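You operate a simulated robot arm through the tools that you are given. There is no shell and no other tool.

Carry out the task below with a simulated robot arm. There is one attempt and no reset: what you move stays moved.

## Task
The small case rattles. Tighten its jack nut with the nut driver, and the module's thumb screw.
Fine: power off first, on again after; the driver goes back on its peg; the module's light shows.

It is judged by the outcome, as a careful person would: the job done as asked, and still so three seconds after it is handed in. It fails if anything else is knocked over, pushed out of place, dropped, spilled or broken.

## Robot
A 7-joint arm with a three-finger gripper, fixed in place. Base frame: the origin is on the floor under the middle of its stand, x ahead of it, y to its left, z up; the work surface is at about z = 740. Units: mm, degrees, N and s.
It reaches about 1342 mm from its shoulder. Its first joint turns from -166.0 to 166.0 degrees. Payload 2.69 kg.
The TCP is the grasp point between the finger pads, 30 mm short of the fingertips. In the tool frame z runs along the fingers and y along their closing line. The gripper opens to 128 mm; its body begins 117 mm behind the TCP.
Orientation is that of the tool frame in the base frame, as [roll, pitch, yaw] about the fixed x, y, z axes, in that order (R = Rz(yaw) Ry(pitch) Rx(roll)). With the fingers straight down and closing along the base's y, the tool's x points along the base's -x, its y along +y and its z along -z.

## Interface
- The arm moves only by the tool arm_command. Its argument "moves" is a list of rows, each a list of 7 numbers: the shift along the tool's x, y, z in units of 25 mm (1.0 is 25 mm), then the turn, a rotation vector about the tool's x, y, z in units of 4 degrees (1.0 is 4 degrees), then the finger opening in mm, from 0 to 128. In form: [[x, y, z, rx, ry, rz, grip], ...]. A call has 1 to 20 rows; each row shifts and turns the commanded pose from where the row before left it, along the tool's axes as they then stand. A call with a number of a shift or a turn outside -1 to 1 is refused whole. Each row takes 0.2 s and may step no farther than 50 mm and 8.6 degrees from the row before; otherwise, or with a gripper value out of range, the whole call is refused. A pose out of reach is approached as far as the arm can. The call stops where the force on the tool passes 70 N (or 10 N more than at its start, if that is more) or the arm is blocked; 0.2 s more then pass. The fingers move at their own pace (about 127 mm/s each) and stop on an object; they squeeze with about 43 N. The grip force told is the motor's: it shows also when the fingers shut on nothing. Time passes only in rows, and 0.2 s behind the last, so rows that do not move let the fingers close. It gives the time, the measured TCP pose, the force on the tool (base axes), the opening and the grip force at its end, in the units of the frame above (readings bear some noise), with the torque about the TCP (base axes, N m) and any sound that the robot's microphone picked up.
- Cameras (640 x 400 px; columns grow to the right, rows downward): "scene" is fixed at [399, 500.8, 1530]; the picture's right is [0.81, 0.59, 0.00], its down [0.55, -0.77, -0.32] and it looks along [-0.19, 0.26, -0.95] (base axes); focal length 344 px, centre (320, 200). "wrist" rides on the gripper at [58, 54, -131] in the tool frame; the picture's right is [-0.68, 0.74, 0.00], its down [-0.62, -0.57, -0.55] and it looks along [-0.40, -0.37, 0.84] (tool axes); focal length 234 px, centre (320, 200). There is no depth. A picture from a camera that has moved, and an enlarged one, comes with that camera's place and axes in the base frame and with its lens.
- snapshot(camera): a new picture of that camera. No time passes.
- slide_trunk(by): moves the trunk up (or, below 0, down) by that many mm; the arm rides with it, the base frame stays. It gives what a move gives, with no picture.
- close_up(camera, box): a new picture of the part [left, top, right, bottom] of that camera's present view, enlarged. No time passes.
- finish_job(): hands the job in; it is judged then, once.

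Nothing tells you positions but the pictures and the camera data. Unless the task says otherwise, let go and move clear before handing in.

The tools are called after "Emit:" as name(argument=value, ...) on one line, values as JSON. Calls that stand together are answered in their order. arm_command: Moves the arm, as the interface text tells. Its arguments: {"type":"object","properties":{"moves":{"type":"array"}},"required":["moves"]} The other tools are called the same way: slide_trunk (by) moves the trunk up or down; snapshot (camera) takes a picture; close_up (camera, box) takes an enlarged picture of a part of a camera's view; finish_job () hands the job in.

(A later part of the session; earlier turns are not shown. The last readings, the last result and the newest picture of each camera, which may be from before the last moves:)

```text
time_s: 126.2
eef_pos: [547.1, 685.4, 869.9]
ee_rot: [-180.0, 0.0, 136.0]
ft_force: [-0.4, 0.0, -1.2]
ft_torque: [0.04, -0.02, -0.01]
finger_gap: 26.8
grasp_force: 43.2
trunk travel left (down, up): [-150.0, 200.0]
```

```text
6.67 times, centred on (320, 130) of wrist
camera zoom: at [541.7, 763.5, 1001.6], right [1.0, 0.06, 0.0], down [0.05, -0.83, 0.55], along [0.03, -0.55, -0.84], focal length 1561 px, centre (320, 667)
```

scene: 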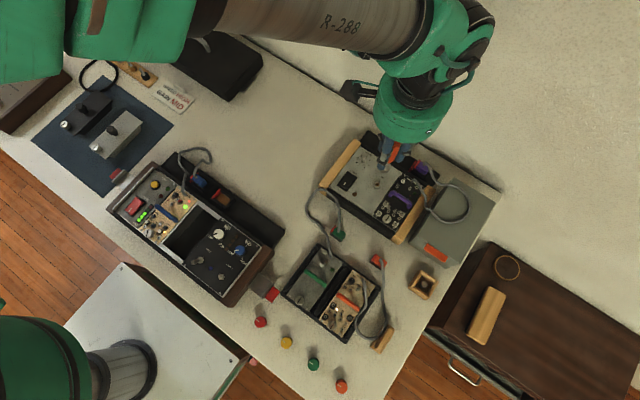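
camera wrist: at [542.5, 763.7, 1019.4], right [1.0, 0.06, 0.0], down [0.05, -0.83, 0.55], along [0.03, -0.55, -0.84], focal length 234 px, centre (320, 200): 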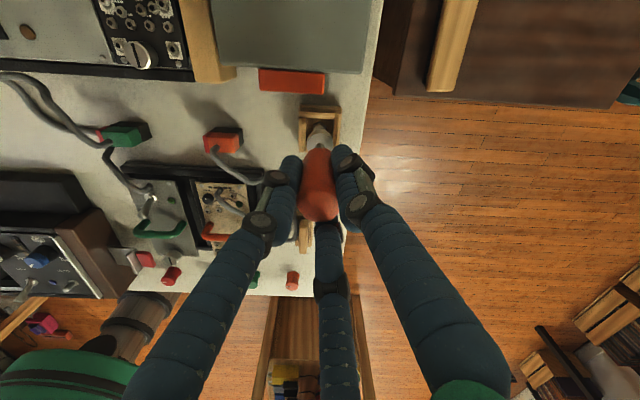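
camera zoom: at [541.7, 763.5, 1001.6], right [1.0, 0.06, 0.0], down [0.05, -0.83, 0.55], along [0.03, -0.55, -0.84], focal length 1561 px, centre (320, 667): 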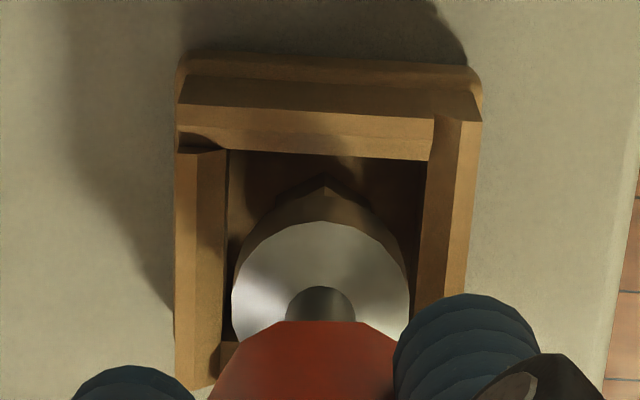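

Emit:
arm_command(moves=[[0, 0, 0.1, 0, 0, 0, 0], [0, 0, 0.1, 0, 0, 0, 0], [0, 0, 0, 0, 0, 0, 0]])

Emit:
arm_command(moves=[[0, 0, 0.08, 0, 0, 0, 0], [0, 0, 0, 0, 0, 0, 0]])

Emit:
arm_command(moves=[[0, 0, 0.06, 0, 0, 0, 0], [0, 0, 0, 0, 0, 0, 0]])

```text
time_s: 127.0
eef_pos: [547.1, 684.2, 866.0]
ee_rot: [-179.9, 0.0, 136.1]
ft_force: [-0.2, -0.4, -0.3]
ft_torque: [0.02, 0.01, -0.02]
finger_gap: 26.6
grasp_force: 42.5
trunk travel left (down, up): [-150.0, 200.0]
```

```text
time_s: 127.6
eef_pos: [546.4, 683.2, 862.8]
ee_rot: [180.0, 0.1, 136.0]
ft_force: [0.6, 1.1, -1.3]
ft_torque: [-0.02, 0.04, -0.01]
finger_gap: 26.6
grasp_force: 43.1
trunk travel left (down, up): [-150.0, 200.0]
```

```text
time_s: 128.2
eef_pos: [546.3, 684.2, 861.7]
ee_rot: [-180.0, 0.0, 136.0]
ft_force: [0.1, -0.3, -1.1]
ft_torque: [0.02, 0.02, -0.02]
finger_gap: 26.7
grasp_force: 42.9
trunk travel left (down, up): [-150.0, 200.0]
```

Emit:
arm_command(moves=[[0, 0, 0.08, 0, 0, 0, 0], [0, 0, 0, 0, 0, 0, 0]])

Emit:
arm_command(moves=[[0, 0, 0.08, 0, 0, 0, 0], [0, 0, 0, 0, 0, 0, 0]])

Emit:
arm_command(moves=[[0, 0, 0.08, 0, 0, 0, 0], [0, 0, 0, 0, 0, 0, 0]])

```text
time_s: 128.8
eef_pos: [545.9, 685.1, 859.6]
ee_rot: [-179.9, 0.0, 136.0]
ft_force: [-0.4, 0.4, -0.8]
ft_torque: [0.0, 0.02, -0.01]
finger_gap: 26.8
grasp_force: 43.2
trunk travel left (down, up): [-150.0, 200.0]
```

```text
time_s: 129.4
eef_pos: [544.8, 684.4, 857.0]
ee_rot: [-179.9, 0.0, 136.1]
ft_force: [0.5, 0.1, -0.6]
ft_torque: [-0.03, -0.02, -0.02]
finger_gap: 26.5
grasp_force: 43.2
trunk travel left (down, up): [-150.0, 200.0]
```

```text
time_s: 130.0
eef_pos: [546.4, 684.4, 855.3]
ee_rot: [-179.9, 0.0, 135.9]
ft_force: [0.1, -0.3, -1.4]
ft_torque: [0.01, -0.02, -0.04]
finger_gap: 26.8
grasp_force: 43.2
trunk travel left (down, up): [-150.0, 200.0]
```

Emit:
arm_command(moves=[[0, 0, 0.06, 0, 0, 0, 0], [0, 0, 0, 0, 0, 0, 0]])

Emit:
arm_command(moves=[[0, 0, 0.06, 0, 0, 0, 0], [0, 0, 0, 0, 0, 0, 0]])

Emit:
arm_command(moves=[[0, 0, 0.06, 0, 0, 0, 0], [0, 0, 0, 0, 0, 0, 0]])

Emit:
close_up(camera="wrist", box=[280, 80, 380, 180])

```text
time_s: 130.6
eef_pos: [546.1, 684.2, 854.0]
ee_rot: [-179.9, 0.1, 136.1]
ft_force: [0.6, 0.3, -0.6]
ft_torque: [-0.01, -0.03, -0.01]
finger_gap: 26.7
grasp_force: 42.7
trunk travel left (down, up): [-150.0, 200.0]
```

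```text
time_s: 131.2
eef_pos: [545.9, 685.5, 851.8]
ee_rot: [-179.9, 0.0, 136.0]
ft_force: [-0.9, 0.6, 0.4]
ft_torque: [0.04, 0.03, 0.01]
finger_gap: 26.7
grasp_force: 43.3
trunk travel left (down, up): [-150.0, 200.0]
```

```text
time_s: 131.8
eef_pos: [546.1, 684.2, 851.7]
ee_rot: [-180.0, 0.0, 136.0]
ft_force: [-0.5, 2.5, -1.8]
ft_torque: [0.17, -0.03, 0.01]
finger_gap: 26.4
grasp_force: 42.5
trunk travel left (down, up): [-150.0, 200.0]
```

```text
4.00 times, centred on (330, 130) of wrist
camera zoom: at [541.6, 763.8, 983.3], right [1.0, 0.06, 0.0], down [0.05, -0.83, 0.55], along [0.03, -0.55, -0.84], focal length 937 px, centre (280, 480)
```

zoom: 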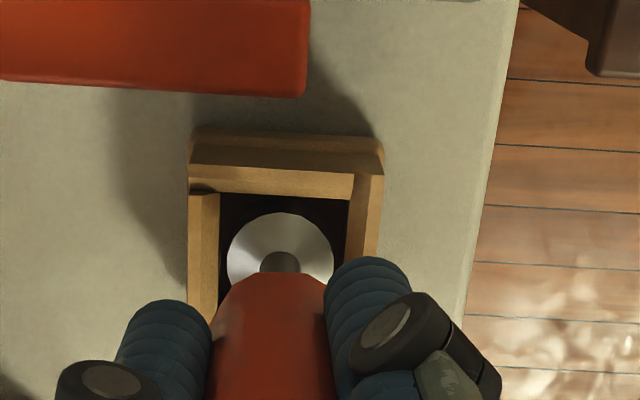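

Emit:
arm_command(moves=[[0, 0, 0.06, 0, 0, 0, 0], [0, 0, 0, 0, 0, 0, 0]])

Emit:
arm_command(moves=[[0, 0, 0.06, 0, 0, 0, 0], [0, 0, 0, 0, 0, 0, 0]])

Emit:
arm_command(moves=[[0, 0, 0.06, 0, 0, 0, 0], [0, 0, 0, 0, 0, 0, 0]])

```text
time_s: 132.4
eef_pos: [546.8, 685.0, 849.5]
ee_rot: [-179.9, 0.0, 136.0]
ft_force: [0.6, 2.2, -1.0]
ft_torque: [0.08, 0.01, -0.02]
finger_gap: 26.6
grasp_force: 43.3
trunk travel left (down, up): [-150.0, 200.0]
```

```text
time_s: 133.0
eef_pos: [545.4, 683.9, 847.9]
ee_rot: [-179.9, 0.1, 135.9]
ft_force: [-0.4, 0.3, -0.6]
ft_torque: [0.08, -0.01, -0.01]
finger_gap: 26.5
grasp_force: 42.8
trunk travel left (down, up): [-150.0, 200.0]
```

```text
time_s: 133.6
eef_pos: [546.1, 685.1, 847.5]
ee_rot: [-179.9, 0.0, 136.0]
ft_force: [-0.1, 0.8, -0.9]
ft_torque: [0.03, -0.04, 0.0]
finger_gap: 26.6
grasp_force: 42.8
trunk travel left (down, up): [-150.0, 200.0]
```

Emit:
arm_command(moves=[[0, 0, 0.05, 0, 0, 0, 0], [0, 0, 0, 0, 0, 0, 0]])

Emit:
arm_command(moves=[[0, 0, 0.05, 0, 0, 0, 0], [0, 0, 0, 0, 0, 0, 0]])

Emit:
arm_command(moves=[[0, 0, 0.05, 0, 0, 0, 0], [0, 0, 0, 0, 0, 0, 0]])

```text
time_s: 134.2
eef_pos: [547.5, 685.1, 846.5]
ee_rot: [180.0, 0.0, 135.9]
ft_force: [-0.9, 0.3, 2.6]
ft_torque: [-0.03, 0.09, -0.02]
finger_gap: 26.7
grasp_force: 43.6
trunk travel left (down, up): [-150.0, 200.0]
```

```text
time_s: 134.8
eef_pos: [545.6, 684.5, 846.5]
ee_rot: [-180.0, 0.1, 135.9]
ft_force: [-4.4, -1.9, 15.0]
ft_torque: [-0.29, 0.34, -0.03]
finger_gap: 26.7
grasp_force: 42.8
trunk travel left (down, up): [-150.0, 200.0]
```

```text
time_s: 135.4
eef_pos: [545.8, 684.5, 845.9]
ee_rot: [179.9, -0.1, 136.0]
ft_force: [-4.4, -2.8, 27.8]
ft_torque: [-0.4, 0.36, 0.01]
finger_gap: 26.6
grasp_force: 43.2
trunk travel left (down, up): [-150.0, 200.0]
```

Seated firmly on the peg. I'll relieve the pressure and open the fingers just enough to release.

Emit:
arm_command(moves=[[0, 0, -0.08, 0, 0, 0, 0], [0, 0, 0, 0, 0, 0, 0]])

Emit:
arm_command(moves=[[0, 0, 0, 0, 0, 0, 30], [0, 0, 0, 0, 0, 0, 36], [0, 0, 0, 0, 0, 0, 42], [0, 0, 0, 0, 0, 0, 46], [0, 0, 0, 0, 0, 0, 46]])

Emit:
close_up(camera="wrist", box=[260, 80, 400, 220])

```text
time_s: 136.0
eef_pos: [546.1, 684.3, 846.2]
ee_rot: [179.9, 0.0, 136.0]
ft_force: [2.6, 6.7, 16.5]
ft_torque: [0.55, -0.33, 0.03]
finger_gap: 26.5
grasp_force: 42.7
trunk travel left (down, up): [-150.0, 200.0]
```

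```text
time_s: 137.2
eef_pos: [546.6, 684.6, 844.9]
ee_rot: [-180.0, 0.0, 135.9]
ft_force: [-0.9, 0.1, -0.3]
ft_torque: [-0.01, 0.02, -0.01]
finger_gap: 45.8
grasp_force: 0.1
trunk travel left (down, up): [-150.0, 200.0]
```

```text
2.86 times, centred on (330, 150) of wrist
camera zoom: at [541.5, 763.3, 977.1], right [1.0, 0.06, 0.0], down [0.05, -0.83, 0.55], along [0.03, -0.55, -0.84], focal length 669 px, centre (291, 343)
```

zoom: 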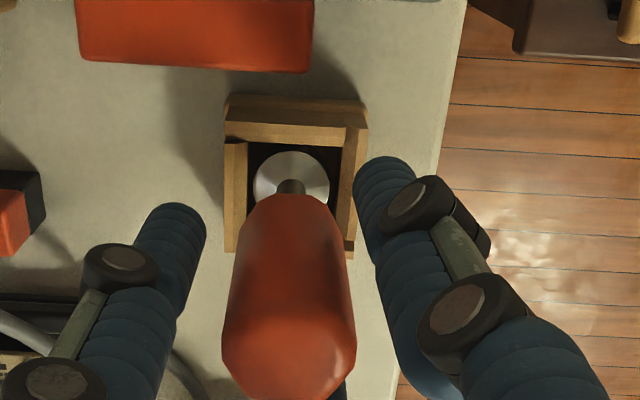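

Released; the driver stands on its peg. Rising straight up.

Emit:
arm_command(moves=[[0, 0, -0.4, 0, 0, 0, 46], [0, 0, -0.6, 0, 0, 0, 46], [0, 0, -0.8, 0, 0, 0, 46], [0, 0, -1, 0, 0, 0, 46], [0, 0, -1, 0, 0, 0, 46], [0, 0, -1, 0, 0, 0, 46], [0, 0, -1, 0, 0, 0, 46], [0, 0, 0, 0, 0, 0, 46]])

Emit:
close_up(camera="wrist", box=[280, 60, 380, 170])

```text
time_s: 139.0
eef_pos: [545.5, 684.4, 990.8]
ee_rot: [-179.8, 0.1, 136.0]
ft_force: [-0.3, 0.0, 0.3]
ft_torque: [0.05, -0.04, 0.01]
finger_gap: 45.8
grasp_force: 0.1
trunk travel left (down, up): [-150.0, 200.0]
```

```text
3.64 times, centred on (330, 115) of wrist
camera zoom: at [541.2, 763.6, 1123.3], right [1.0, 0.06, 0.0], down [0.05, -0.83, 0.55], along [0.03, -0.55, -0.84], focal length 852 px, centre (284, 509)
```

zoom: 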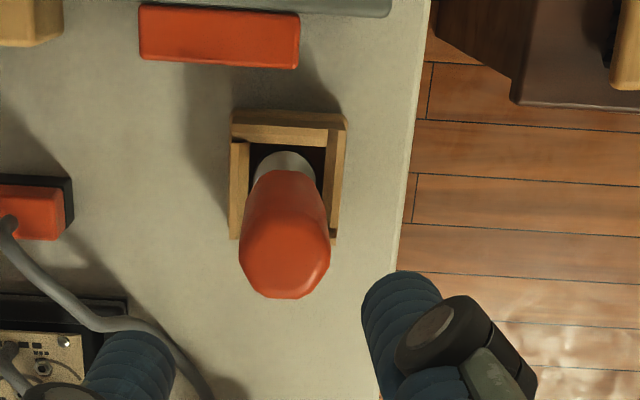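

The driver is back on its peg. Next is the thumb screw at about (401, 750); I'll move above it with fingers partly open and look.

Emit:
arm_command(moves=[[0.851, -0.303, 0, 0, 0, 0, 46], [0.851, -0.303, 0, 0, 0, 0, 46], [0.851, -0.303, 0, 0, 0, 0, 46], [0.851, -0.303, 0, 0, 0, 0, 46], [0.851, -0.303, 0, 0, 0, 0, 46], [0.851, -0.303, 0, 0, 0, 0, 46], [0.851, -0.303, 0, 0, 0, 0, 46], [0, 0, 0.6, 0, 0, -1, 36], [0, 0, 0.6, 0, 0, -1, 36], [0, 0, 0.6, 0, 0, -1, 36], [0, 0, 0.6, 0, 0, -0.5, 36], [0, 0, 0, 0, 0, 0, 36], [0, 0, 0, 0, 0, 0, 36]])

Emit:
snapshot(camera="wrist")

Emit:
close_up(camera="wrist", box=[260, 60, 380, 170])

Emit:
snapshot(camera="scene")

```text
time_s: 141.8
eef_pos: [401.7, 749.3, 930.7]
ee_rot: [-180.0, 0.0, 150.1]
ft_force: [0.1, 0.8, -0.2]
ft_torque: [0.04, 0.0, 0.0]
finger_gap: 35.9
grasp_force: 0.1
trunk travel left (down, up): [-150.0, 200.0]
```

```text
taken
camera wrist: at [378.5, 825.5, 1062.2], right [0.95, 0.3, 0.0], down [0.25, -0.8, 0.55], along [0.16, -0.52, -0.84], focal length 234 px, centre (320, 200)
```

wrist: 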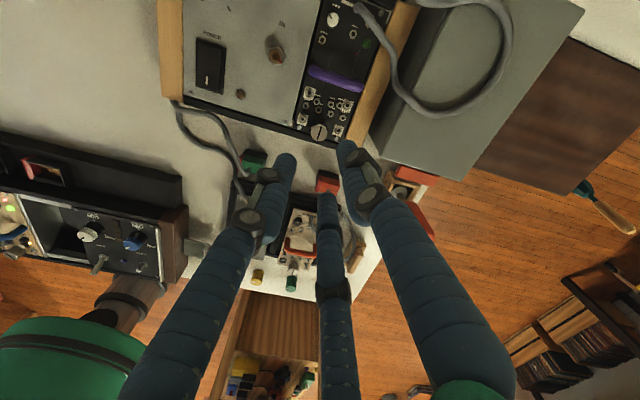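

```text
3.64 times, centred on (320, 115) of wrist
camera zoom: at [378.5, 825.5, 1062.2], right [0.95, 0.3, 0.0], down [0.25, -0.8, 0.55], along [0.16, -0.52, -0.84], focal length 852 px, centre (320, 509)
```

zoom: 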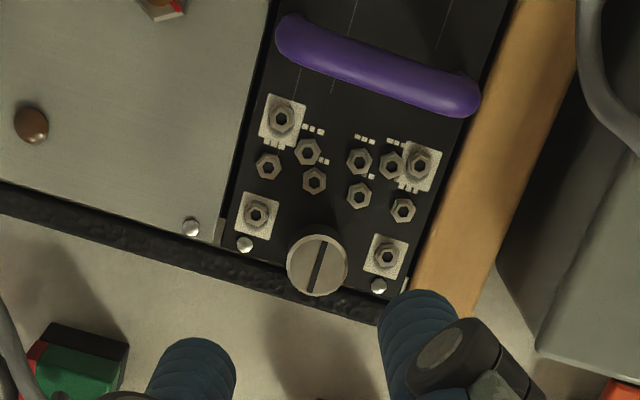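

```text
taken
```

scene: 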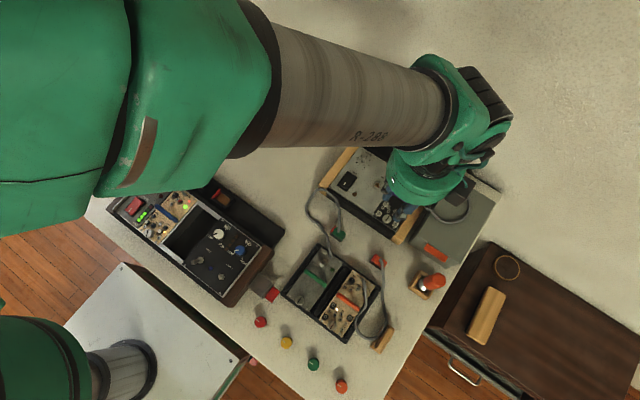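

The thumb screw is almost centred under the gripper. I'll shift 1 mm and lower in stages, checking finger clearance to the jacks and handle.

Emit:
arm_command(moves=[[-0.02, -0.035, 0.8, 0, 0, 0, 36], [0, 0, 0.8, 0, 0, 0, 36], [0, 0, 0.8, 0, 0, 0, 34], [0, 0, 0.6, 0, 0, 0, 34], [0, 0, 0, 0, 0, 0, 34], [0, 0, 0, 0, 0, 0, 34]])

Emit:
close_up(camera="wrist", box=[260, 80, 400, 210])

Emit:
close_up(camera="scene", box=[360, 170, 430, 235])

```text
time_s: 143.2
eef_pos: [401.6, 748.4, 857.2]
ee_rot: [-179.9, 0.0, 150.0]
ft_force: [0.0, -0.3, 0.7]
ft_torque: [0.02, 0.04, 0.0]
finger_gap: 34.1
grasp_force: 0.2
trunk travel left (down, up): [-150.0, 200.0]
```

```text
3.08 times, centred on (330, 145) of wrist
camera zoom: at [378.7, 824.5, 987.9], right [0.95, 0.3, 0.0], down [0.25, -0.8, 0.55], along [0.16, -0.52, -0.84], focal length 720 px, centre (289, 369)
```

zoom: 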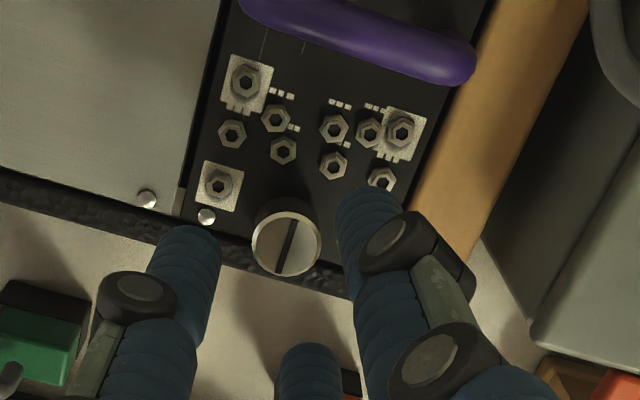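

```text
6.15 times, centred on (395, 202) of scene
camera zoom: at [399.0, 500.8, 1530.0], right [0.81, 0.59, 0.0], down [0.55, -0.77, -0.32], along [-0.19, 0.26, -0.95], focal length 2118 px, centre (-142, 185)
```

zoom: 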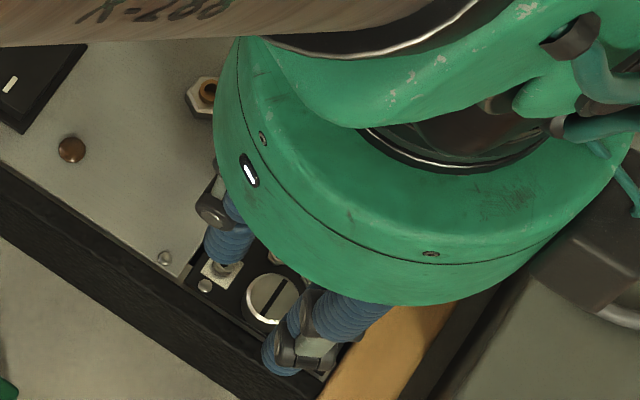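

Emit:
arm_command(moves=[[-0.03, -0.029, 0.4, 0, 0, 0, 34], [0, 0, 0.4, 0, 0, 0, 34], [0, 0, 0, 0, 0, 0, 34], [0, 0, 0, 0, 0, 0, 34]])

Emit:
close_up(camera="wrist", box=[260, 100, 400, 210])

Emit:
close_up(camera="scene", box=[365, 195, 415, 235])

```text
time_s: 144.2
eef_pos: [403.0, 748.1, 836.2]
ee_rot: [180.0, 0.0, 150.0]
ft_force: [-0.8, -0.3, 0.7]
ft_torque: [0.02, 0.03, 0.0]
finger_gap: 33.9
grasp_force: 0.1
trunk travel left (down, up): [-150.0, 200.0]
```

```text
3.64 times, centred on (330, 155) of wrist
camera zoom: at [379.0, 824.0, 967.3], right [0.95, 0.3, 0.0], down [0.25, -0.8, 0.55], along [0.16, -0.52, -0.84], focal length 852 px, centre (284, 364)
```

zoom: 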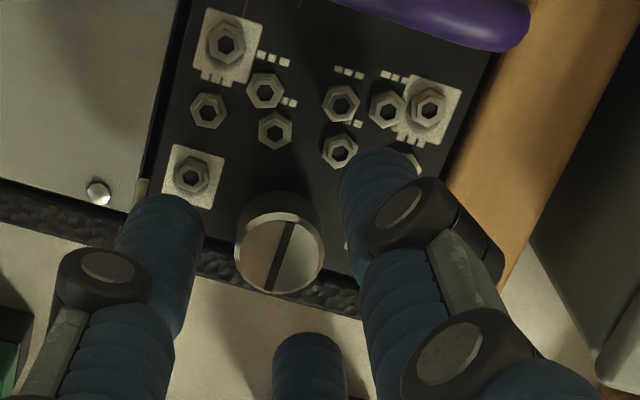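

```text
10.00 times, centred on (390, 215) of scene
camera zoom: at [399.0, 500.8, 1530.0], right [0.81, 0.59, 0.0], down [0.55, -0.77, -0.32], along [-0.19, 0.26, -0.95], focal length 3442 px, centre (-380, 50)
```

zoom: 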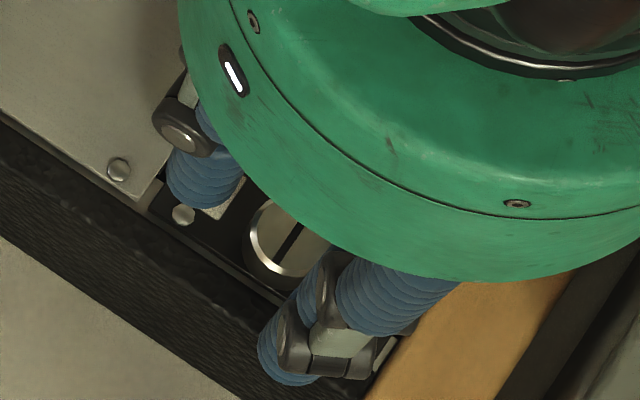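

Emit:
arm_command(moves=[[0, 0, 0.1, 0, 0, 0, 34], [0, 0, 0.1, 0, 0, 0, 34], [0, 0, 0.1, 0, 0, 0, 34], [0, 0, 0, 0, 0, 0, 34]])

Emit:
close_up(camera="wrist", box=[260, 100, 400, 210])

```text
time_s: 145.2
eef_pos: [402.6, 748.3, 826.7]
ee_rot: [-179.9, 0.1, 150.0]
ft_force: [0.4, -0.1, -0.1]
ft_torque: [0.02, -0.02, -0.02]
finger_gap: 34.2
grasp_force: 0.0
trunk travel left (down, up): [-150.0, 200.0]
```

```text
3.64 times, centred on (330, 155) of wrist
camera zoom: at [378.2, 823.8, 959.6], right [0.95, 0.3, 0.0], down [0.25, -0.8, 0.55], along [0.16, -0.52, -0.84], focal length 852 px, centre (284, 364)
```

zoom: 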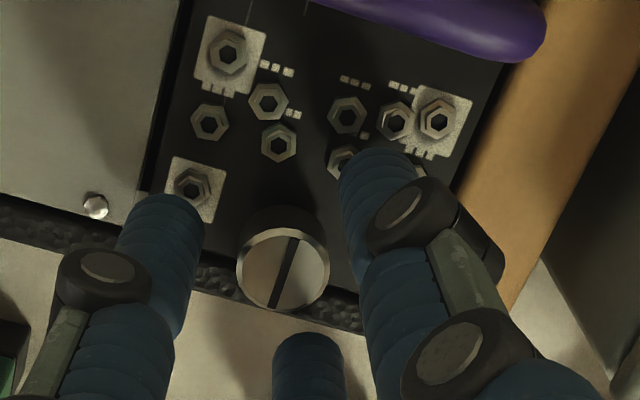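

Emit:
arm_command(moves=[[0, 0, 0.06, 0, 0, 0, 34], [0, 0, 0.06, 0, 0, 0, 34], [0, 0, 0, 0, 0, 0, 34]])

Emit:
arm_command(moves=[[0, 0, 0, 0, 0, 0, 28], [0, 0, 0, 0, 0, 0, 24], [0, 0, 0, 0, 0, 0, 20], [0, 0, 0, 0, 0, 0, 14], [0, 0, 0, 0, 0, 0, 14]])

Emit:
close_up(camera="wrist", box=[260, 100, 400, 210])

```text
time_s: 146.0
eef_pos: [401.6, 749.3, 824.9]
ee_rot: [-179.8, 0.0, 149.9]
ft_force: [0.6, 0.5, -0.3]
ft_torque: [-0.04, -0.01, -0.01]
finger_gap: 34.1
grasp_force: 0.1
trunk travel left (down, up): [-150.0, 200.0]
```

```text
time_s: 147.2
eef_pos: [401.2, 748.9, 824.6]
ee_rot: [-179.9, 0.0, 150.0]
ft_force: [-0.9, -0.6, -1.4]
ft_torque: [-0.02, 0.02, 0.01]
finger_gap: 17.3
grasp_force: 42.4
trunk travel left (down, up): [-150.0, 200.0]
```

```text
3.64 times, centred on (330, 155) of wrist
camera zoom: at [378.1, 823.7, 956.6], right [0.95, 0.3, 0.0], down [0.25, -0.8, 0.55], along [0.16, -0.52, -0.84], focal length 852 px, centre (284, 364)
```

zoom: 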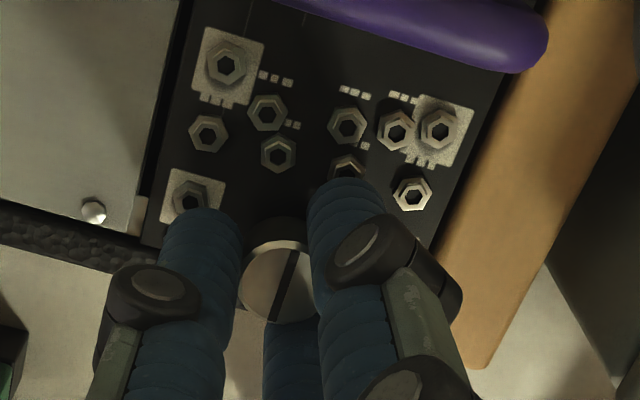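

The knob is gripped (42 N) with almost no side force. Now turning clockwise and watching torque.

Emit:
arm_command(moves=[[0, 0, 0, 0, 0, 0.5, 0], [0, 0, 0, 0, 0, 0.5, 0], [0, 0, 0, 0, 0, 0.5, 0], [0, 0, 0, 0, 0, 0.5, 0], [0, 0, 0, 0, 0, 0, 0]])

Emit:
arm_command(moves=[[0, 0, 0, 0, 0, 1, 0], [0, 0, 0, 0, 0, 1, 0], [0, 0, 0, 0, 0, 1, 0], [0, 0, 0, 0, 0, 0, 0]])

Emit:
close_up(camera="wrist", box=[260, 100, 400, 210])

Emit:
close_up(camera="scene", box=[365, 195, 415, 235])

```text
time_s: 148.4
eef_pos: [402.2, 747.5, 824.7]
ee_rot: [-179.9, 0.0, 141.9]
ft_force: [-0.7, -0.5, -0.1]
ft_torque: [-0.04, 0.02, 0.02]
finger_gap: 17.6
grasp_force: 42.8
trunk travel left (down, up): [-150.0, 200.0]
```

```text
time_s: 149.4
eef_pos: [402.1, 748.4, 824.9]
ee_rot: [-179.9, -0.1, 129.9]
ft_force: [-0.3, 0.2, 0.3]
ft_torque: [0.1, -0.01, -0.01]
finger_gap: 17.4
grasp_force: 43.5
trunk travel left (down, up): [-150.0, 200.0]
```

```text
3.64 times, centred on (330, 155) of wrist
camera zoom: at [405.9, 827.1, 956.6], right [1.0, -0.05, 0.0], down [-0.04, -0.83, 0.55], along [-0.03, -0.55, -0.84], focal length 852 px, centre (284, 364)
```

zoom: 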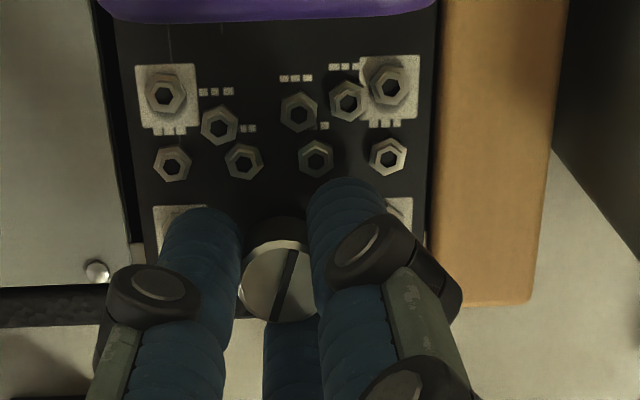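

```text
10.00 times, centred on (390, 215) of scene
camera zoom: at [399.0, 500.8, 1530.0], right [0.81, 0.59, 0.0], down [0.55, -0.77, -0.32], along [-0.19, 0.26, -0.95], focal length 3442 px, centre (-380, 50)
```

zoom: 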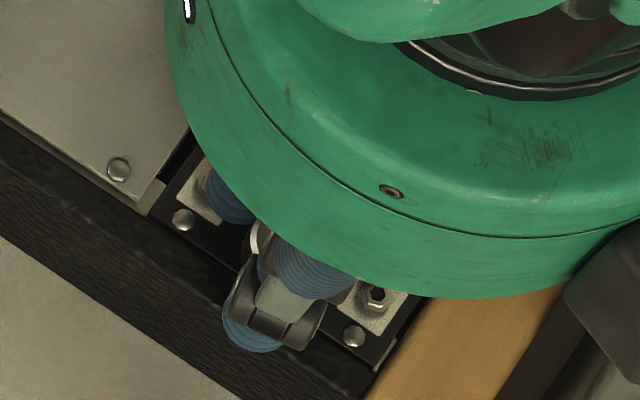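

The slot turns with the fingers and the torque is nearly zero: it's loose and turning. Continuing.

Emit:
arm_command(moves=[[0, 0, 0, 0, 0, 1, 0], [0, 0, 0, 0, 0, 1, 0], [0, 0, 0, 0, 0, 1, 0], [0, 0, 0, 0, 0, 1, 0], [0, 0, 0, 0, 0, 0, 0]])

Emit:
arm_command(moves=[[0, 0, 0, 0, 0, 1, 0], [0, 0, 0, 0, 0, 1, 0], [0, 0, 0, 0, 0, 1, 0], [0, 0, 0, 0, 0, 1, 0], [0, 0, 0, 0, 0, 0, 0]])

Emit:
close_up(camera="wrist", box=[260, 100, 400, 210])

```text
time_s: 150.6
eef_pos: [403.1, 747.4, 823.9]
ee_rot: [-179.9, 0.0, 113.9]
ft_force: [0.3, -0.5, -0.1]
ft_torque: [-0.05, -0.01, 0.0]
finger_gap: 17.4
grasp_force: 43.0
trunk travel left (down, up): [-150.0, 200.0]
```

```text
time_s: 151.8
eef_pos: [403.4, 748.8, 825.3]
ee_rot: [-179.9, 0.0, 98.0]
ft_force: [0.1, -0.6, 0.5]
ft_torque: [-0.05, 0.01, 0.04]
finger_gap: 17.5
grasp_force: 43.0
trunk travel left (down, up): [-150.0, 200.0]
```

```text
3.64 times, centred on (330, 155) of wrist
camera zoom: at [447.5, 813.1, 956.7], right [0.82, -0.57, 0.0], down [-0.47, -0.69, 0.55], along [-0.31, -0.45, -0.84], focal length 852 px, centre (284, 364)
```

zoom: 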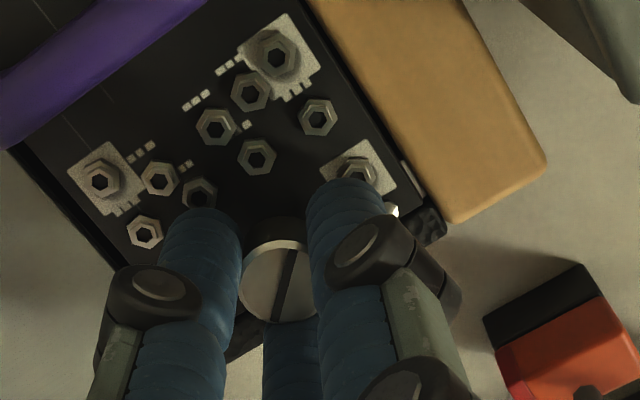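

Emit:
arm_command(moves=[[0, 0, 0, 0, 0, 1, 0], [0, 0, 0, 0, 0, 1, 0], [0, 0, 0, 0, 0, 1, 0], [0, 0, 0, 0, 0, 1, 0], [0, 0, 0, 0, 0, 0, 0]])

Emit:
arm_command(moves=[[0, 0, 0, 0, 0, 1, 0], [0, 0, 0, 0, 0, 1, 0], [0, 0, 0, 0, 0, 1, 0], [0, 0, 0, 0, 0, 0, 0]])

Emit:
close_up(camera="wrist", box=[260, 100, 400, 210])

```text
time_s: 153.0
eef_pos: [402.6, 747.1, 825.9]
ee_rot: [180.0, 0.0, 81.9]
ft_force: [-0.1, -0.1, 0.0]
ft_torque: [0.01, -0.05, 0.0]
finger_gap: 17.0
grasp_force: 42.7
trunk travel left (down, up): [-150.0, 200.0]
```

```text
time_s: 154.0
eef_pos: [404.2, 750.8, 825.5]
ee_rot: [-179.7, 0.3, 72.5]
ft_force: [-13.0, -17.1, -4.1]
ft_torque: [-0.62, 0.5, 0.0]
finger_gap: 17.3
grasp_force: 42.5
out of reach, approached as far as the arm can: row 3
trunk travel left (down, up): [-150.0, 200.0]
```

```text
3.64 times, centred on (330, 155) of wrist
camera zoom: at [473.2, 791.4, 957.5], right [0.5, -0.87, 0.0], down [-0.72, -0.42, 0.55], along [-0.48, -0.28, -0.83], focal length 852 px, centre (284, 364)
```

zoom: 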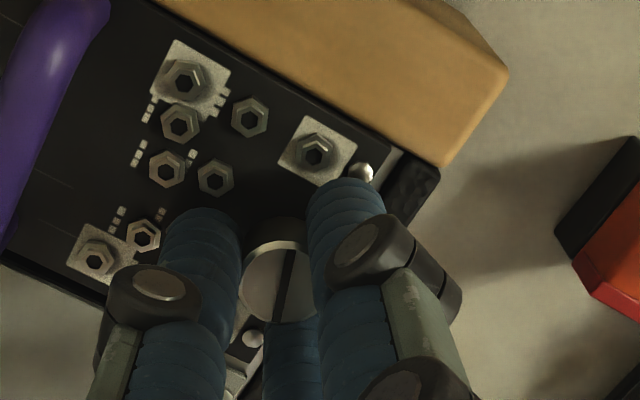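

I've reached the wrist's joint limit after about 78°; the screw is still loose. I'll back off a bit, let go, rotate the hand back and take another stroke.

Emit:
arm_command(moves=[[0, 0, 0, 0, 0, -1, 0], [0, 0, 0, 0, 0, -1, 0], [0, 0, 0, 0, 0, 0, 0]])

Emit:
arm_command(moves=[[0, 0, 0, 0, 0, 0, 24], [0, 0, 0, 0, 0, 0, 34], [0, 0, 0, 0, 0, 0, 34], [0, 0, -0.4, 0, 0, 0, 34], [0, 0, -0.4, 0, 0, 0, 34], [0, 0, 0, 0, 0, 0, 34]])

```text
time_s: 154.8
eef_pos: [403.7, 752.5, 827.7]
ee_rot: [-179.8, 0.2, 78.0]
ft_force: [-20.9, -26.9, -8.4]
ft_torque: [-0.97, 0.71, -0.01]
finger_gap: 17.6
grasp_force: 42.2
trunk travel left (down, up): [-150.0, 200.0]
```

```text
time_s: 156.2
eef_pos: [404.4, 752.1, 848.1]
ee_rot: [-180.0, 0.0, 78.0]
ft_force: [-1.3, 0.6, 0.3]
ft_torque: [0.01, -0.01, 0.01]
finger_gap: 34.1
grasp_force: 0.1
trunk travel left (down, up): [-150.0, 200.0]
```

Emit:
arm_command(moves=[[0, 0, 0, 0, 0, -1, 34], [0, 0, 0, 0, 0, -1, 34], [0, 0, 0, 0, 0, -1, 34], [0, 0, 0, 0, 0, -1, 34], [0, 0, 0, 0, 0, -1, 34], [0, 0, 0, 0, 0, -1, 34], [0, 0, 0, 0, 0, -1, 34], [0, 0, 0, 0, 0, -1, 34], [0, 0, 0, 0, 0, -1, 34], [0, 0, 0, 0, 0, -1, 34], [0, 0, 0, 0, 0, -1, 34], [0, 0, 0, 0, 0, -1, 34], [0, 0, 0, 0, 0, -1, 34], [0, 0, 0, 0, 0, -1, 34], [0, 0, 0, 0, 0, -1, 34], [0, 0, 0, 0, 0, -1, 34], [0, 0, 0, 0, 0, -1, 34], [0, 0, 0, 0, 0, -1, 34], [0, 0, 0, 0, 0, -1, 34], [0, 0, 0, 0, 0, -1, 34]])

Emit:
arm_command(moves=[[0, 0, 0, 0, 0, -1, 34], [0, 0, 0, 0, 0, -1, 34], [0, 0, 0, 0, 0, -1, 34], [0, 0, 0, 0, 0, -1, 34], [0, 0, 0, 0, 0, -1, 34], [0, 0, 0, 0, 0, -1, 34], [0, 0, 0, 0, 0, -1, 34], [0.104, -0.142, 0, 0, 0, 0, 34], [0, 0, 0, 0, 0, 0, 34], [0, 0, 0, 0, 0, 0, 34]])

Emit:
close_up(camera="wrist", box=[260, 90, 400, 200])

Emit:
close_up(camera="scene", box=[365, 195, 415, 235])

```text
time_s: 160.4
eef_pos: [405.1, 753.1, 847.5]
ee_rot: [-179.9, 0.0, 158.1]
ft_force: [-0.6, 0.0, 0.2]
ft_torque: [-0.01, -0.04, 0.02]
finger_gap: 33.9
grasp_force: 0.1
trunk travel left (down, up): [-150.0, 200.0]
```

```text
time_s: 162.6
eef_pos: [403.7, 749.7, 848.0]
ee_rot: [-180.0, -0.1, -174.0]
ft_force: [-1.2, -0.4, 0.1]
ft_torque: [0.04, -0.02, 0.0]
finger_gap: 33.9
grasp_force: 0.0
trunk travel left (down, up): [-150.0, 200.0]
```

```text
3.64 times, centred on (330, 145) of wrist
camera zoom: at [339.2, 797.0, 979.9], right [0.6, 0.8, 0.0], down [0.67, -0.5, 0.55], along [0.44, -0.33, -0.84], focal length 852 px, centre (284, 400)
```

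zoom: 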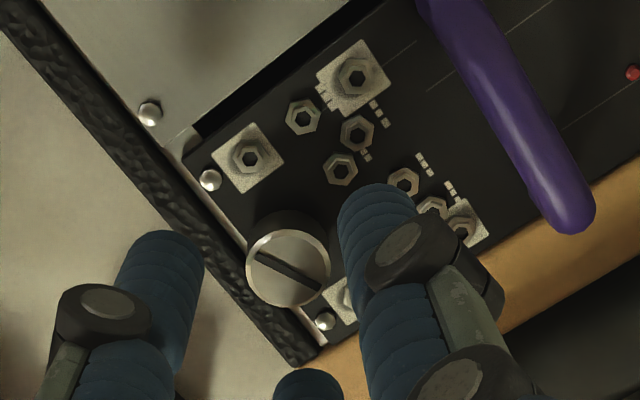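

```text
10.00 times, centred on (390, 215) of scene
camera zoom: at [399.0, 500.8, 1530.0], right [0.81, 0.59, 0.0], down [0.55, -0.77, -0.32], along [-0.19, 0.26, -0.95], focal length 3442 px, centre (-380, 50)
```

zoom: 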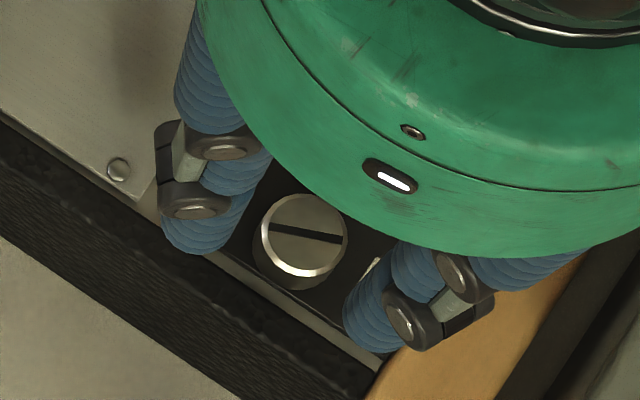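

The module shifted about 2 mm when the joint limit was hit (it's still loose), so I'll re-centre on the knob, lower and grip again.

Emit:
arm_command(moves=[[-0.059, 0.03, 0.4, 0, 0, 0, 34], [0, 0, 0.3, 0, 0, 0, 34], [0, 0, 0.2, 0, 0, 0, 34], [0, 0, 0, 0, 0, 0, 34]])

Emit:
close_up(camera="wrist", box=[260, 90, 400, 200])

Emit:
close_up(camera="scene", box=[365, 195, 415, 235])

```text
time_s: 163.6
eef_pos: [404.8, 751.1, 825.1]
ee_rot: [180.0, -0.1, -174.0]
ft_force: [0.8, 0.5, 0.1]
ft_torque: [-0.02, -0.01, 0.01]
finger_gap: 34.1
grasp_force: 0.1
trunk travel left (down, up): [-150.0, 200.0]
```

```text
3.64 times, centred on (330, 145) of wrist
camera zoom: at [340.6, 798.4, 957.2], right [0.6, 0.8, 0.0], down [0.67, -0.5, 0.55], along [0.44, -0.33, -0.84], focal length 852 px, centre (284, 400)
```

zoom: 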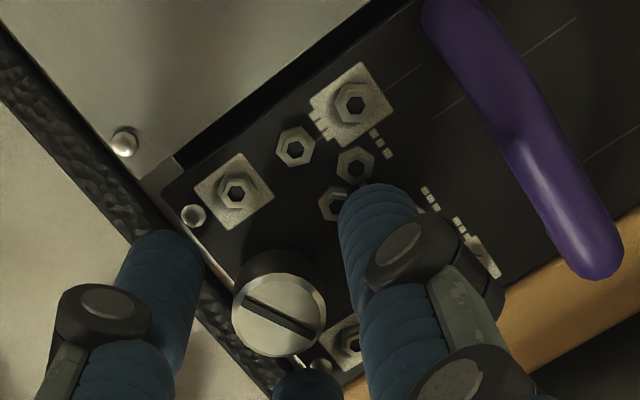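

```text
10.00 times, centred on (390, 215) of scene
camera zoom: at [399.0, 500.8, 1530.0], right [0.81, 0.59, 0.0], down [0.55, -0.77, -0.32], along [-0.19, 0.26, -0.95], focal length 3442 px, centre (-380, 50)
```

zoom: 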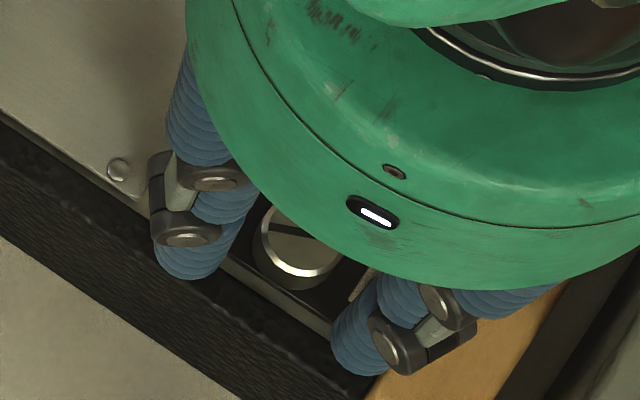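

Emit:
arm_command(moves=[[-0.013, -0.026, 0.05, 0, 0, 0, 34], [0, 0, 0, 0, 0, 0, 28], [0, 0, 0, 0, 0, 0, 22], [0, 0, 0, 0, 0, 0, 14], [0, 0, 0, 0, 0, 0, 10], [0, 0, 0, 0, 0, 0, 0]])

Emit:
arm_command(moves=[[0, 0, 0, 0, 0, 1, 0], [0, 0, 0, 0, 0, 1, 0], [0, 0, 0, 0, 0, 1, 0], [0, 0, 0, 0, 0, 1, 0], [0, 0, 0, 0, 0, 0, 0]])

Emit:
close_up(camera="wrist", box=[260, 90, 400, 200])

```text
time_s: 165.0
eef_pos: [403.0, 750.2, 824.6]
ee_rot: [-179.9, -0.1, -174.0]
ft_force: [-12.1, 3.9, 0.4]
ft_torque: [0.14, 0.46, 0.01]
finger_gap: 17.2
grasp_force: 42.6
trunk travel left (down, up): [-150.0, 200.0]
```

```text
time_s: 166.2
eef_pos: [404.8, 750.8, 824.5]
ee_rot: [-179.8, 0.0, 169.9]
ft_force: [-19.8, 3.4, -0.7]
ft_torque: [0.07, 0.77, 0.0]
finger_gap: 17.1
grasp_force: 42.5
trunk travel left (down, up): [-150.0, 200.0]
```

```text
3.64 times, centred on (330, 145) of wrist
camera zoom: at [355.5, 813.5, 956.0], right [0.79, 0.61, 0.0], down [0.51, -0.66, 0.55], along [0.33, -0.44, -0.84], focal length 852 px, centre (284, 400)
```

zoom: 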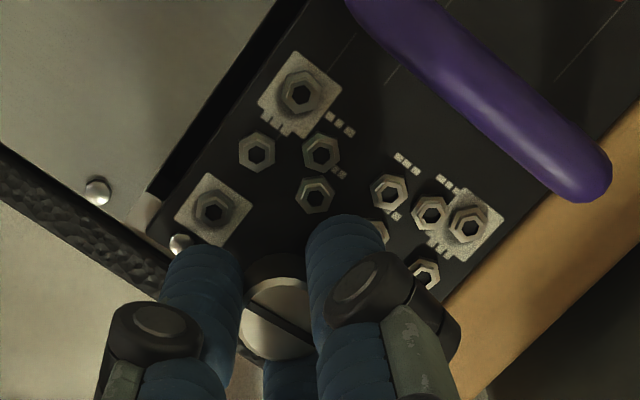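

Emit:
arm_command(moves=[[0.06, -0.02, 0, 0, 0, 0, 0], [0, 0, 0, 0, 0, 0, 0]])

Emit:
arm_command(moves=[[0, 0, 0, 0, 0, 1, 0], [0, 0, 0, 0, 0, 1, 0], [0, 0, 0, 0, 0, 1, 0], [0, 0, 0, 0, 0, 1, 0], [0, 0, 0, 0, 0, 0, 0]])

Emit:
close_up(camera="wrist", box=[260, 90, 400, 200])

```text
time_s: 166.8
eef_pos: [404.6, 750.8, 824.2]
ee_rot: [179.9, 0.0, 170.0]
ft_force: [-7.4, 1.6, -2.1]
ft_torque: [0.02, 0.35, 0.0]
finger_gap: 17.2
grasp_force: 42.5
trunk travel left (down, up): [-150.0, 200.0]
```

```text
time_s: 168.0
eef_pos: [403.9, 750.0, 824.7]
ee_rot: [180.0, -0.1, 153.9]
ft_force: [-1.1, 0.2, -0.3]
ft_torque: [-0.03, 0.01, -0.03]
finger_gap: 17.0
grasp_force: 42.5
trunk travel left (down, up): [-150.0, 200.0]
```

```text
3.64 times, centred on (330, 145) of wrist
camera zoom: at [374.6, 823.8, 956.2], right [0.93, 0.36, 0.0], down [0.3, -0.78, 0.55], along [0.2, -0.51, -0.84], focal length 852 px, centre (284, 400)
```

zoom: 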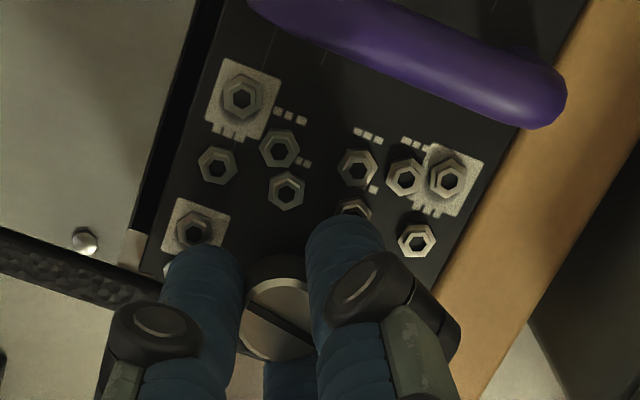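

Emit:
close_up(camera="wrist", box=[305, 150, 345, 190])

Emit:
arm_command(moves=[[0, 0, 0, 0, 0, 1, 0], [0, 0, 0, 0, 0, 1, 0], [0, 0, 0, 0, 0, 1, 0], [0, 0, 0, 0, 0, 1, 0], [0, 0, 0, 0, 0, 0, 0]])

Emit:
close_up(camera="wrist", box=[305, 150, 345, 190])

```text
10.00 times, centred on (325, 170) of wrist
camera zoom: at [374.6, 823.8, 956.2], right [0.93, 0.36, 0.0], down [0.3, -0.78, 0.55], along [0.2, -0.51, -0.84], focal length 2342 px, centre (270, 500)
```

zoom: 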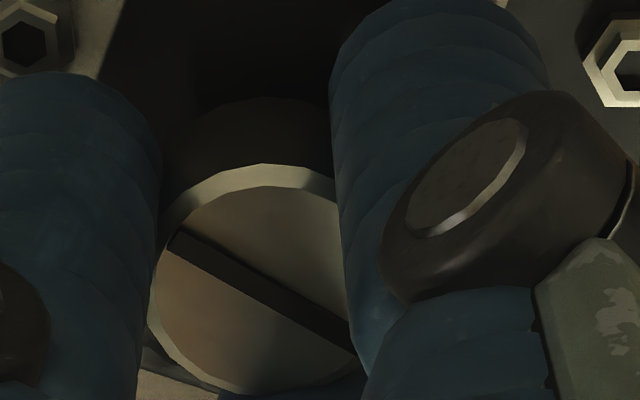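

```text
time_s: 169.2
eef_pos: [403.0, 750.5, 825.1]
ee_rot: [-179.9, 0.0, 137.9]
ft_force: [-0.7, -0.1, 0.0]
ft_torque: [-0.04, -0.03, 0.04]
finger_gap: 16.9
grasp_force: 42.6
trunk travel left (down, up): [-150.0, 200.0]
```

```text
10.00 times, centred on (325, 170) of wrist
camera zoom: at [395.7, 829.0, 956.2], right [1.0, 0.09, 0.0], down [0.08, -0.83, 0.55], along [0.05, -0.55, -0.84], focal length 2342 px, centre (270, 500)
```

zoom: 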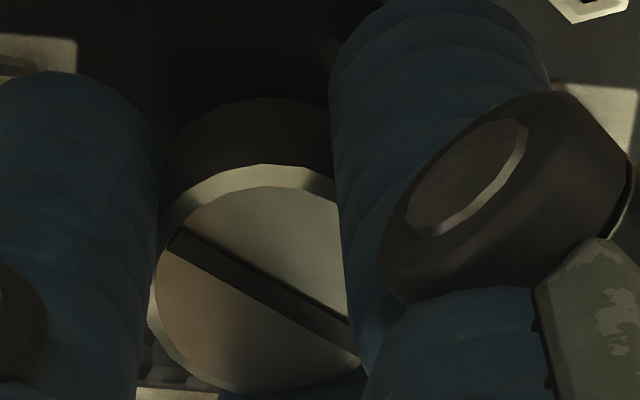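

The knob follows without slipping. Continuing the stroke, stopping short of the joint limit.

Emit:
arm_command(moves=[[0, 0, 0, 0, 0, 1, 0], [0, 0, 0, 0, 0, 1, 0], [0, 0, 0, 0, 0, 1, 0], [0, 0, 0, 0, 0, 1, 0], [0, 0, 0, 0, 0, 1, 0], [0, 0, 0, 0, 0, 0, 0]])

Emit:
arm_command(moves=[[0, 0, 0, 0, 0, 1, 0], [0, 0, 0, 0, 0, 1, 0], [0, 0, 0, 0, 0, 1, 0], [0, 0, 0, 0, 0, 1, 0], [0, 0, 0, 0, 0, 0, 0]])

Emit:
arm_command(moves=[[0, 0, 0, 0, 0, 1, 0], [0, 0, 0, 0, 0, 1, 0], [0, 0, 0, 0, 0, 1, 0], [0, 0, 0, 0, 0, 0, 0]])

Emit:
close_up(camera="wrist", box=[305, 150, 345, 190])

```text
time_s: 170.6
eef_pos: [403.9, 750.1, 824.6]
ee_rot: [-180.0, 0.1, 117.8]
ft_force: [0.9, 0.9, -0.3]
ft_torque: [-0.03, 0.0, -0.02]
finger_gap: 16.7
grasp_force: 42.4
trunk travel left (down, up): [-150.0, 200.0]
```

```text
time_s: 171.8
eef_pos: [404.1, 749.4, 824.6]
ee_rot: [-179.9, 0.0, 101.9]
ft_force: [5.0, -2.6, 0.4]
ft_torque: [-0.09, -0.18, 0.22]
finger_gap: 17.0
grasp_force: 42.8
trunk travel left (down, up): [-150.0, 200.0]
```

```text
time_s: 172.8
eef_pos: [403.7, 750.2, 824.6]
ee_rot: [-179.9, 0.1, 89.8]
ft_force: [6.0, -1.0, 3.1]
ft_torque: [0.01, -0.17, 0.31]
finger_gap: 17.8
grasp_force: 43.3
trunk travel left (down, up): [-150.0, 200.0]
```

```text
10.00 times, centred on (325, 170) of wrist
camera zoom: at [457.0, 808.2, 956.3], right [0.74, -0.68, 0.0], down [-0.57, -0.61, 0.55], along [-0.37, -0.4, -0.84], focal length 2342 px, centre (270, 500)
```

zoom: 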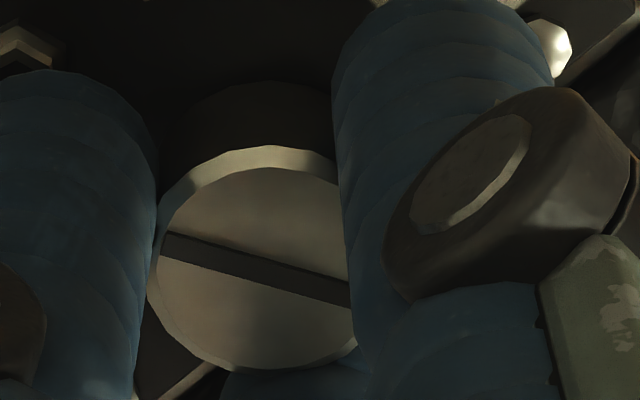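

Torque rose to 0.31 N·m and the fingers began to slip on the knob: the screw has reached its stop. I'll give a last small turn to be sure it's snug.

Emit:
arm_command(moves=[[0, 0, 0, 0, 0, 0.5, 0], [0, 0, 0, 0, 0, 0.5, 0], [0, 0, 0, 0, 0, 0, 0]])

Emit:
close_up(camera="wrist", box=[305, 150, 345, 190])

```text
time_s: 173.6
eef_pos: [402.8, 749.2, 823.6]
ee_rot: [-179.8, 0.0, 85.9]
ft_force: [5.1, -0.8, 2.8]
ft_torque: [-0.01, -0.19, 0.28]
finger_gap: 17.3
grasp_force: 43.2
trunk travel left (down, up): [-150.0, 200.0]
```

```text
10.00 times, centred on (325, 170) of wrist
camera zoom: at [460.9, 804.4, 956.2], right [0.69, -0.73, 0.0], down [-0.61, -0.57, 0.55], along [-0.4, -0.38, -0.84], focal length 2342 px, centre (270, 500)
```

zoom: 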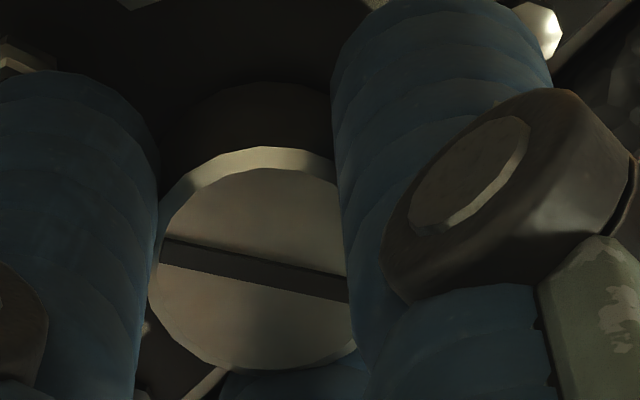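

The screw holds fast while the fingers slip round it: tight. Releasing without turning back, then lifting clear to inspect.

Emit:
arm_command(moves=[[0, 0, 0, 0, 0, 0, 24], [0, 0, 0, 0, 0, 0, 34], [0, 0, 0, 0, 0, 0, 34], [0, 0, -0.4, 0, 0, 0, 34], [0, 0, -0.8, 0, 0, 0, 34], [0, 0, -1, 0, 0, 0, 34], [0, 0, -1, 0, 0, 0, 34], [0, 0, -1, 0, 0, 0, 34], [0, 0, -1, 0, 0, 0, 34], [0, 0, 0, 0, 0, 0, 34]])

Emit:
close_up(camera="wrist", box=[240, 50, 400, 180])

Emit:
close_up(camera="scene", box=[360, 165, 430, 240])

```text
time_s: 175.8
eef_pos: [403.7, 749.1, 957.3]
ee_rot: [179.9, -0.1, 86.0]
ft_force: [0.3, 0.0, 1.0]
ft_torque: [0.03, -0.01, 0.0]
finger_gap: 34.1
grasp_force: 0.1
trunk travel left (down, up): [-150.0, 200.0]
```

```text
3.08 times, centred on (320, 115) of wrist
camera zoom: at [460.8, 804.0, 1086.9], right [0.69, -0.73, 0.0], down [-0.61, -0.57, 0.55], along [-0.4, -0.38, -0.84], focal length 720 px, centre (320, 462)
```

zoom: 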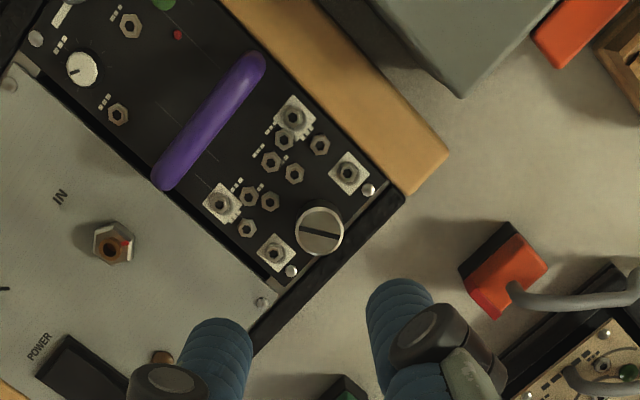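

```text
5.33 times, centred on (395, 202) of scene
camera zoom: at [399.0, 500.8, 1530.0], right [0.81, 0.59, 0.0], down [0.55, -0.77, -0.32], along [-0.19, 0.26, -0.95], focal length 1836 px, centre (-80, 187)
```

zoom: 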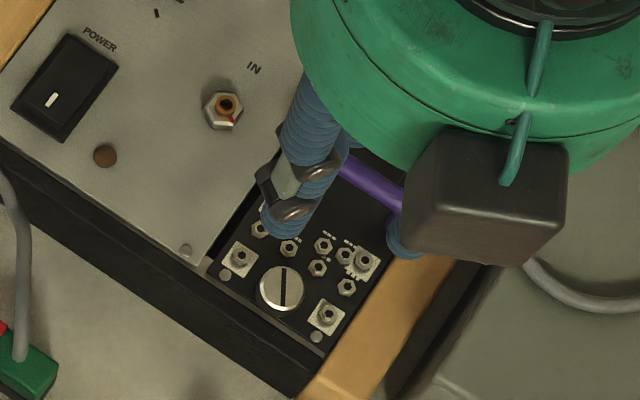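

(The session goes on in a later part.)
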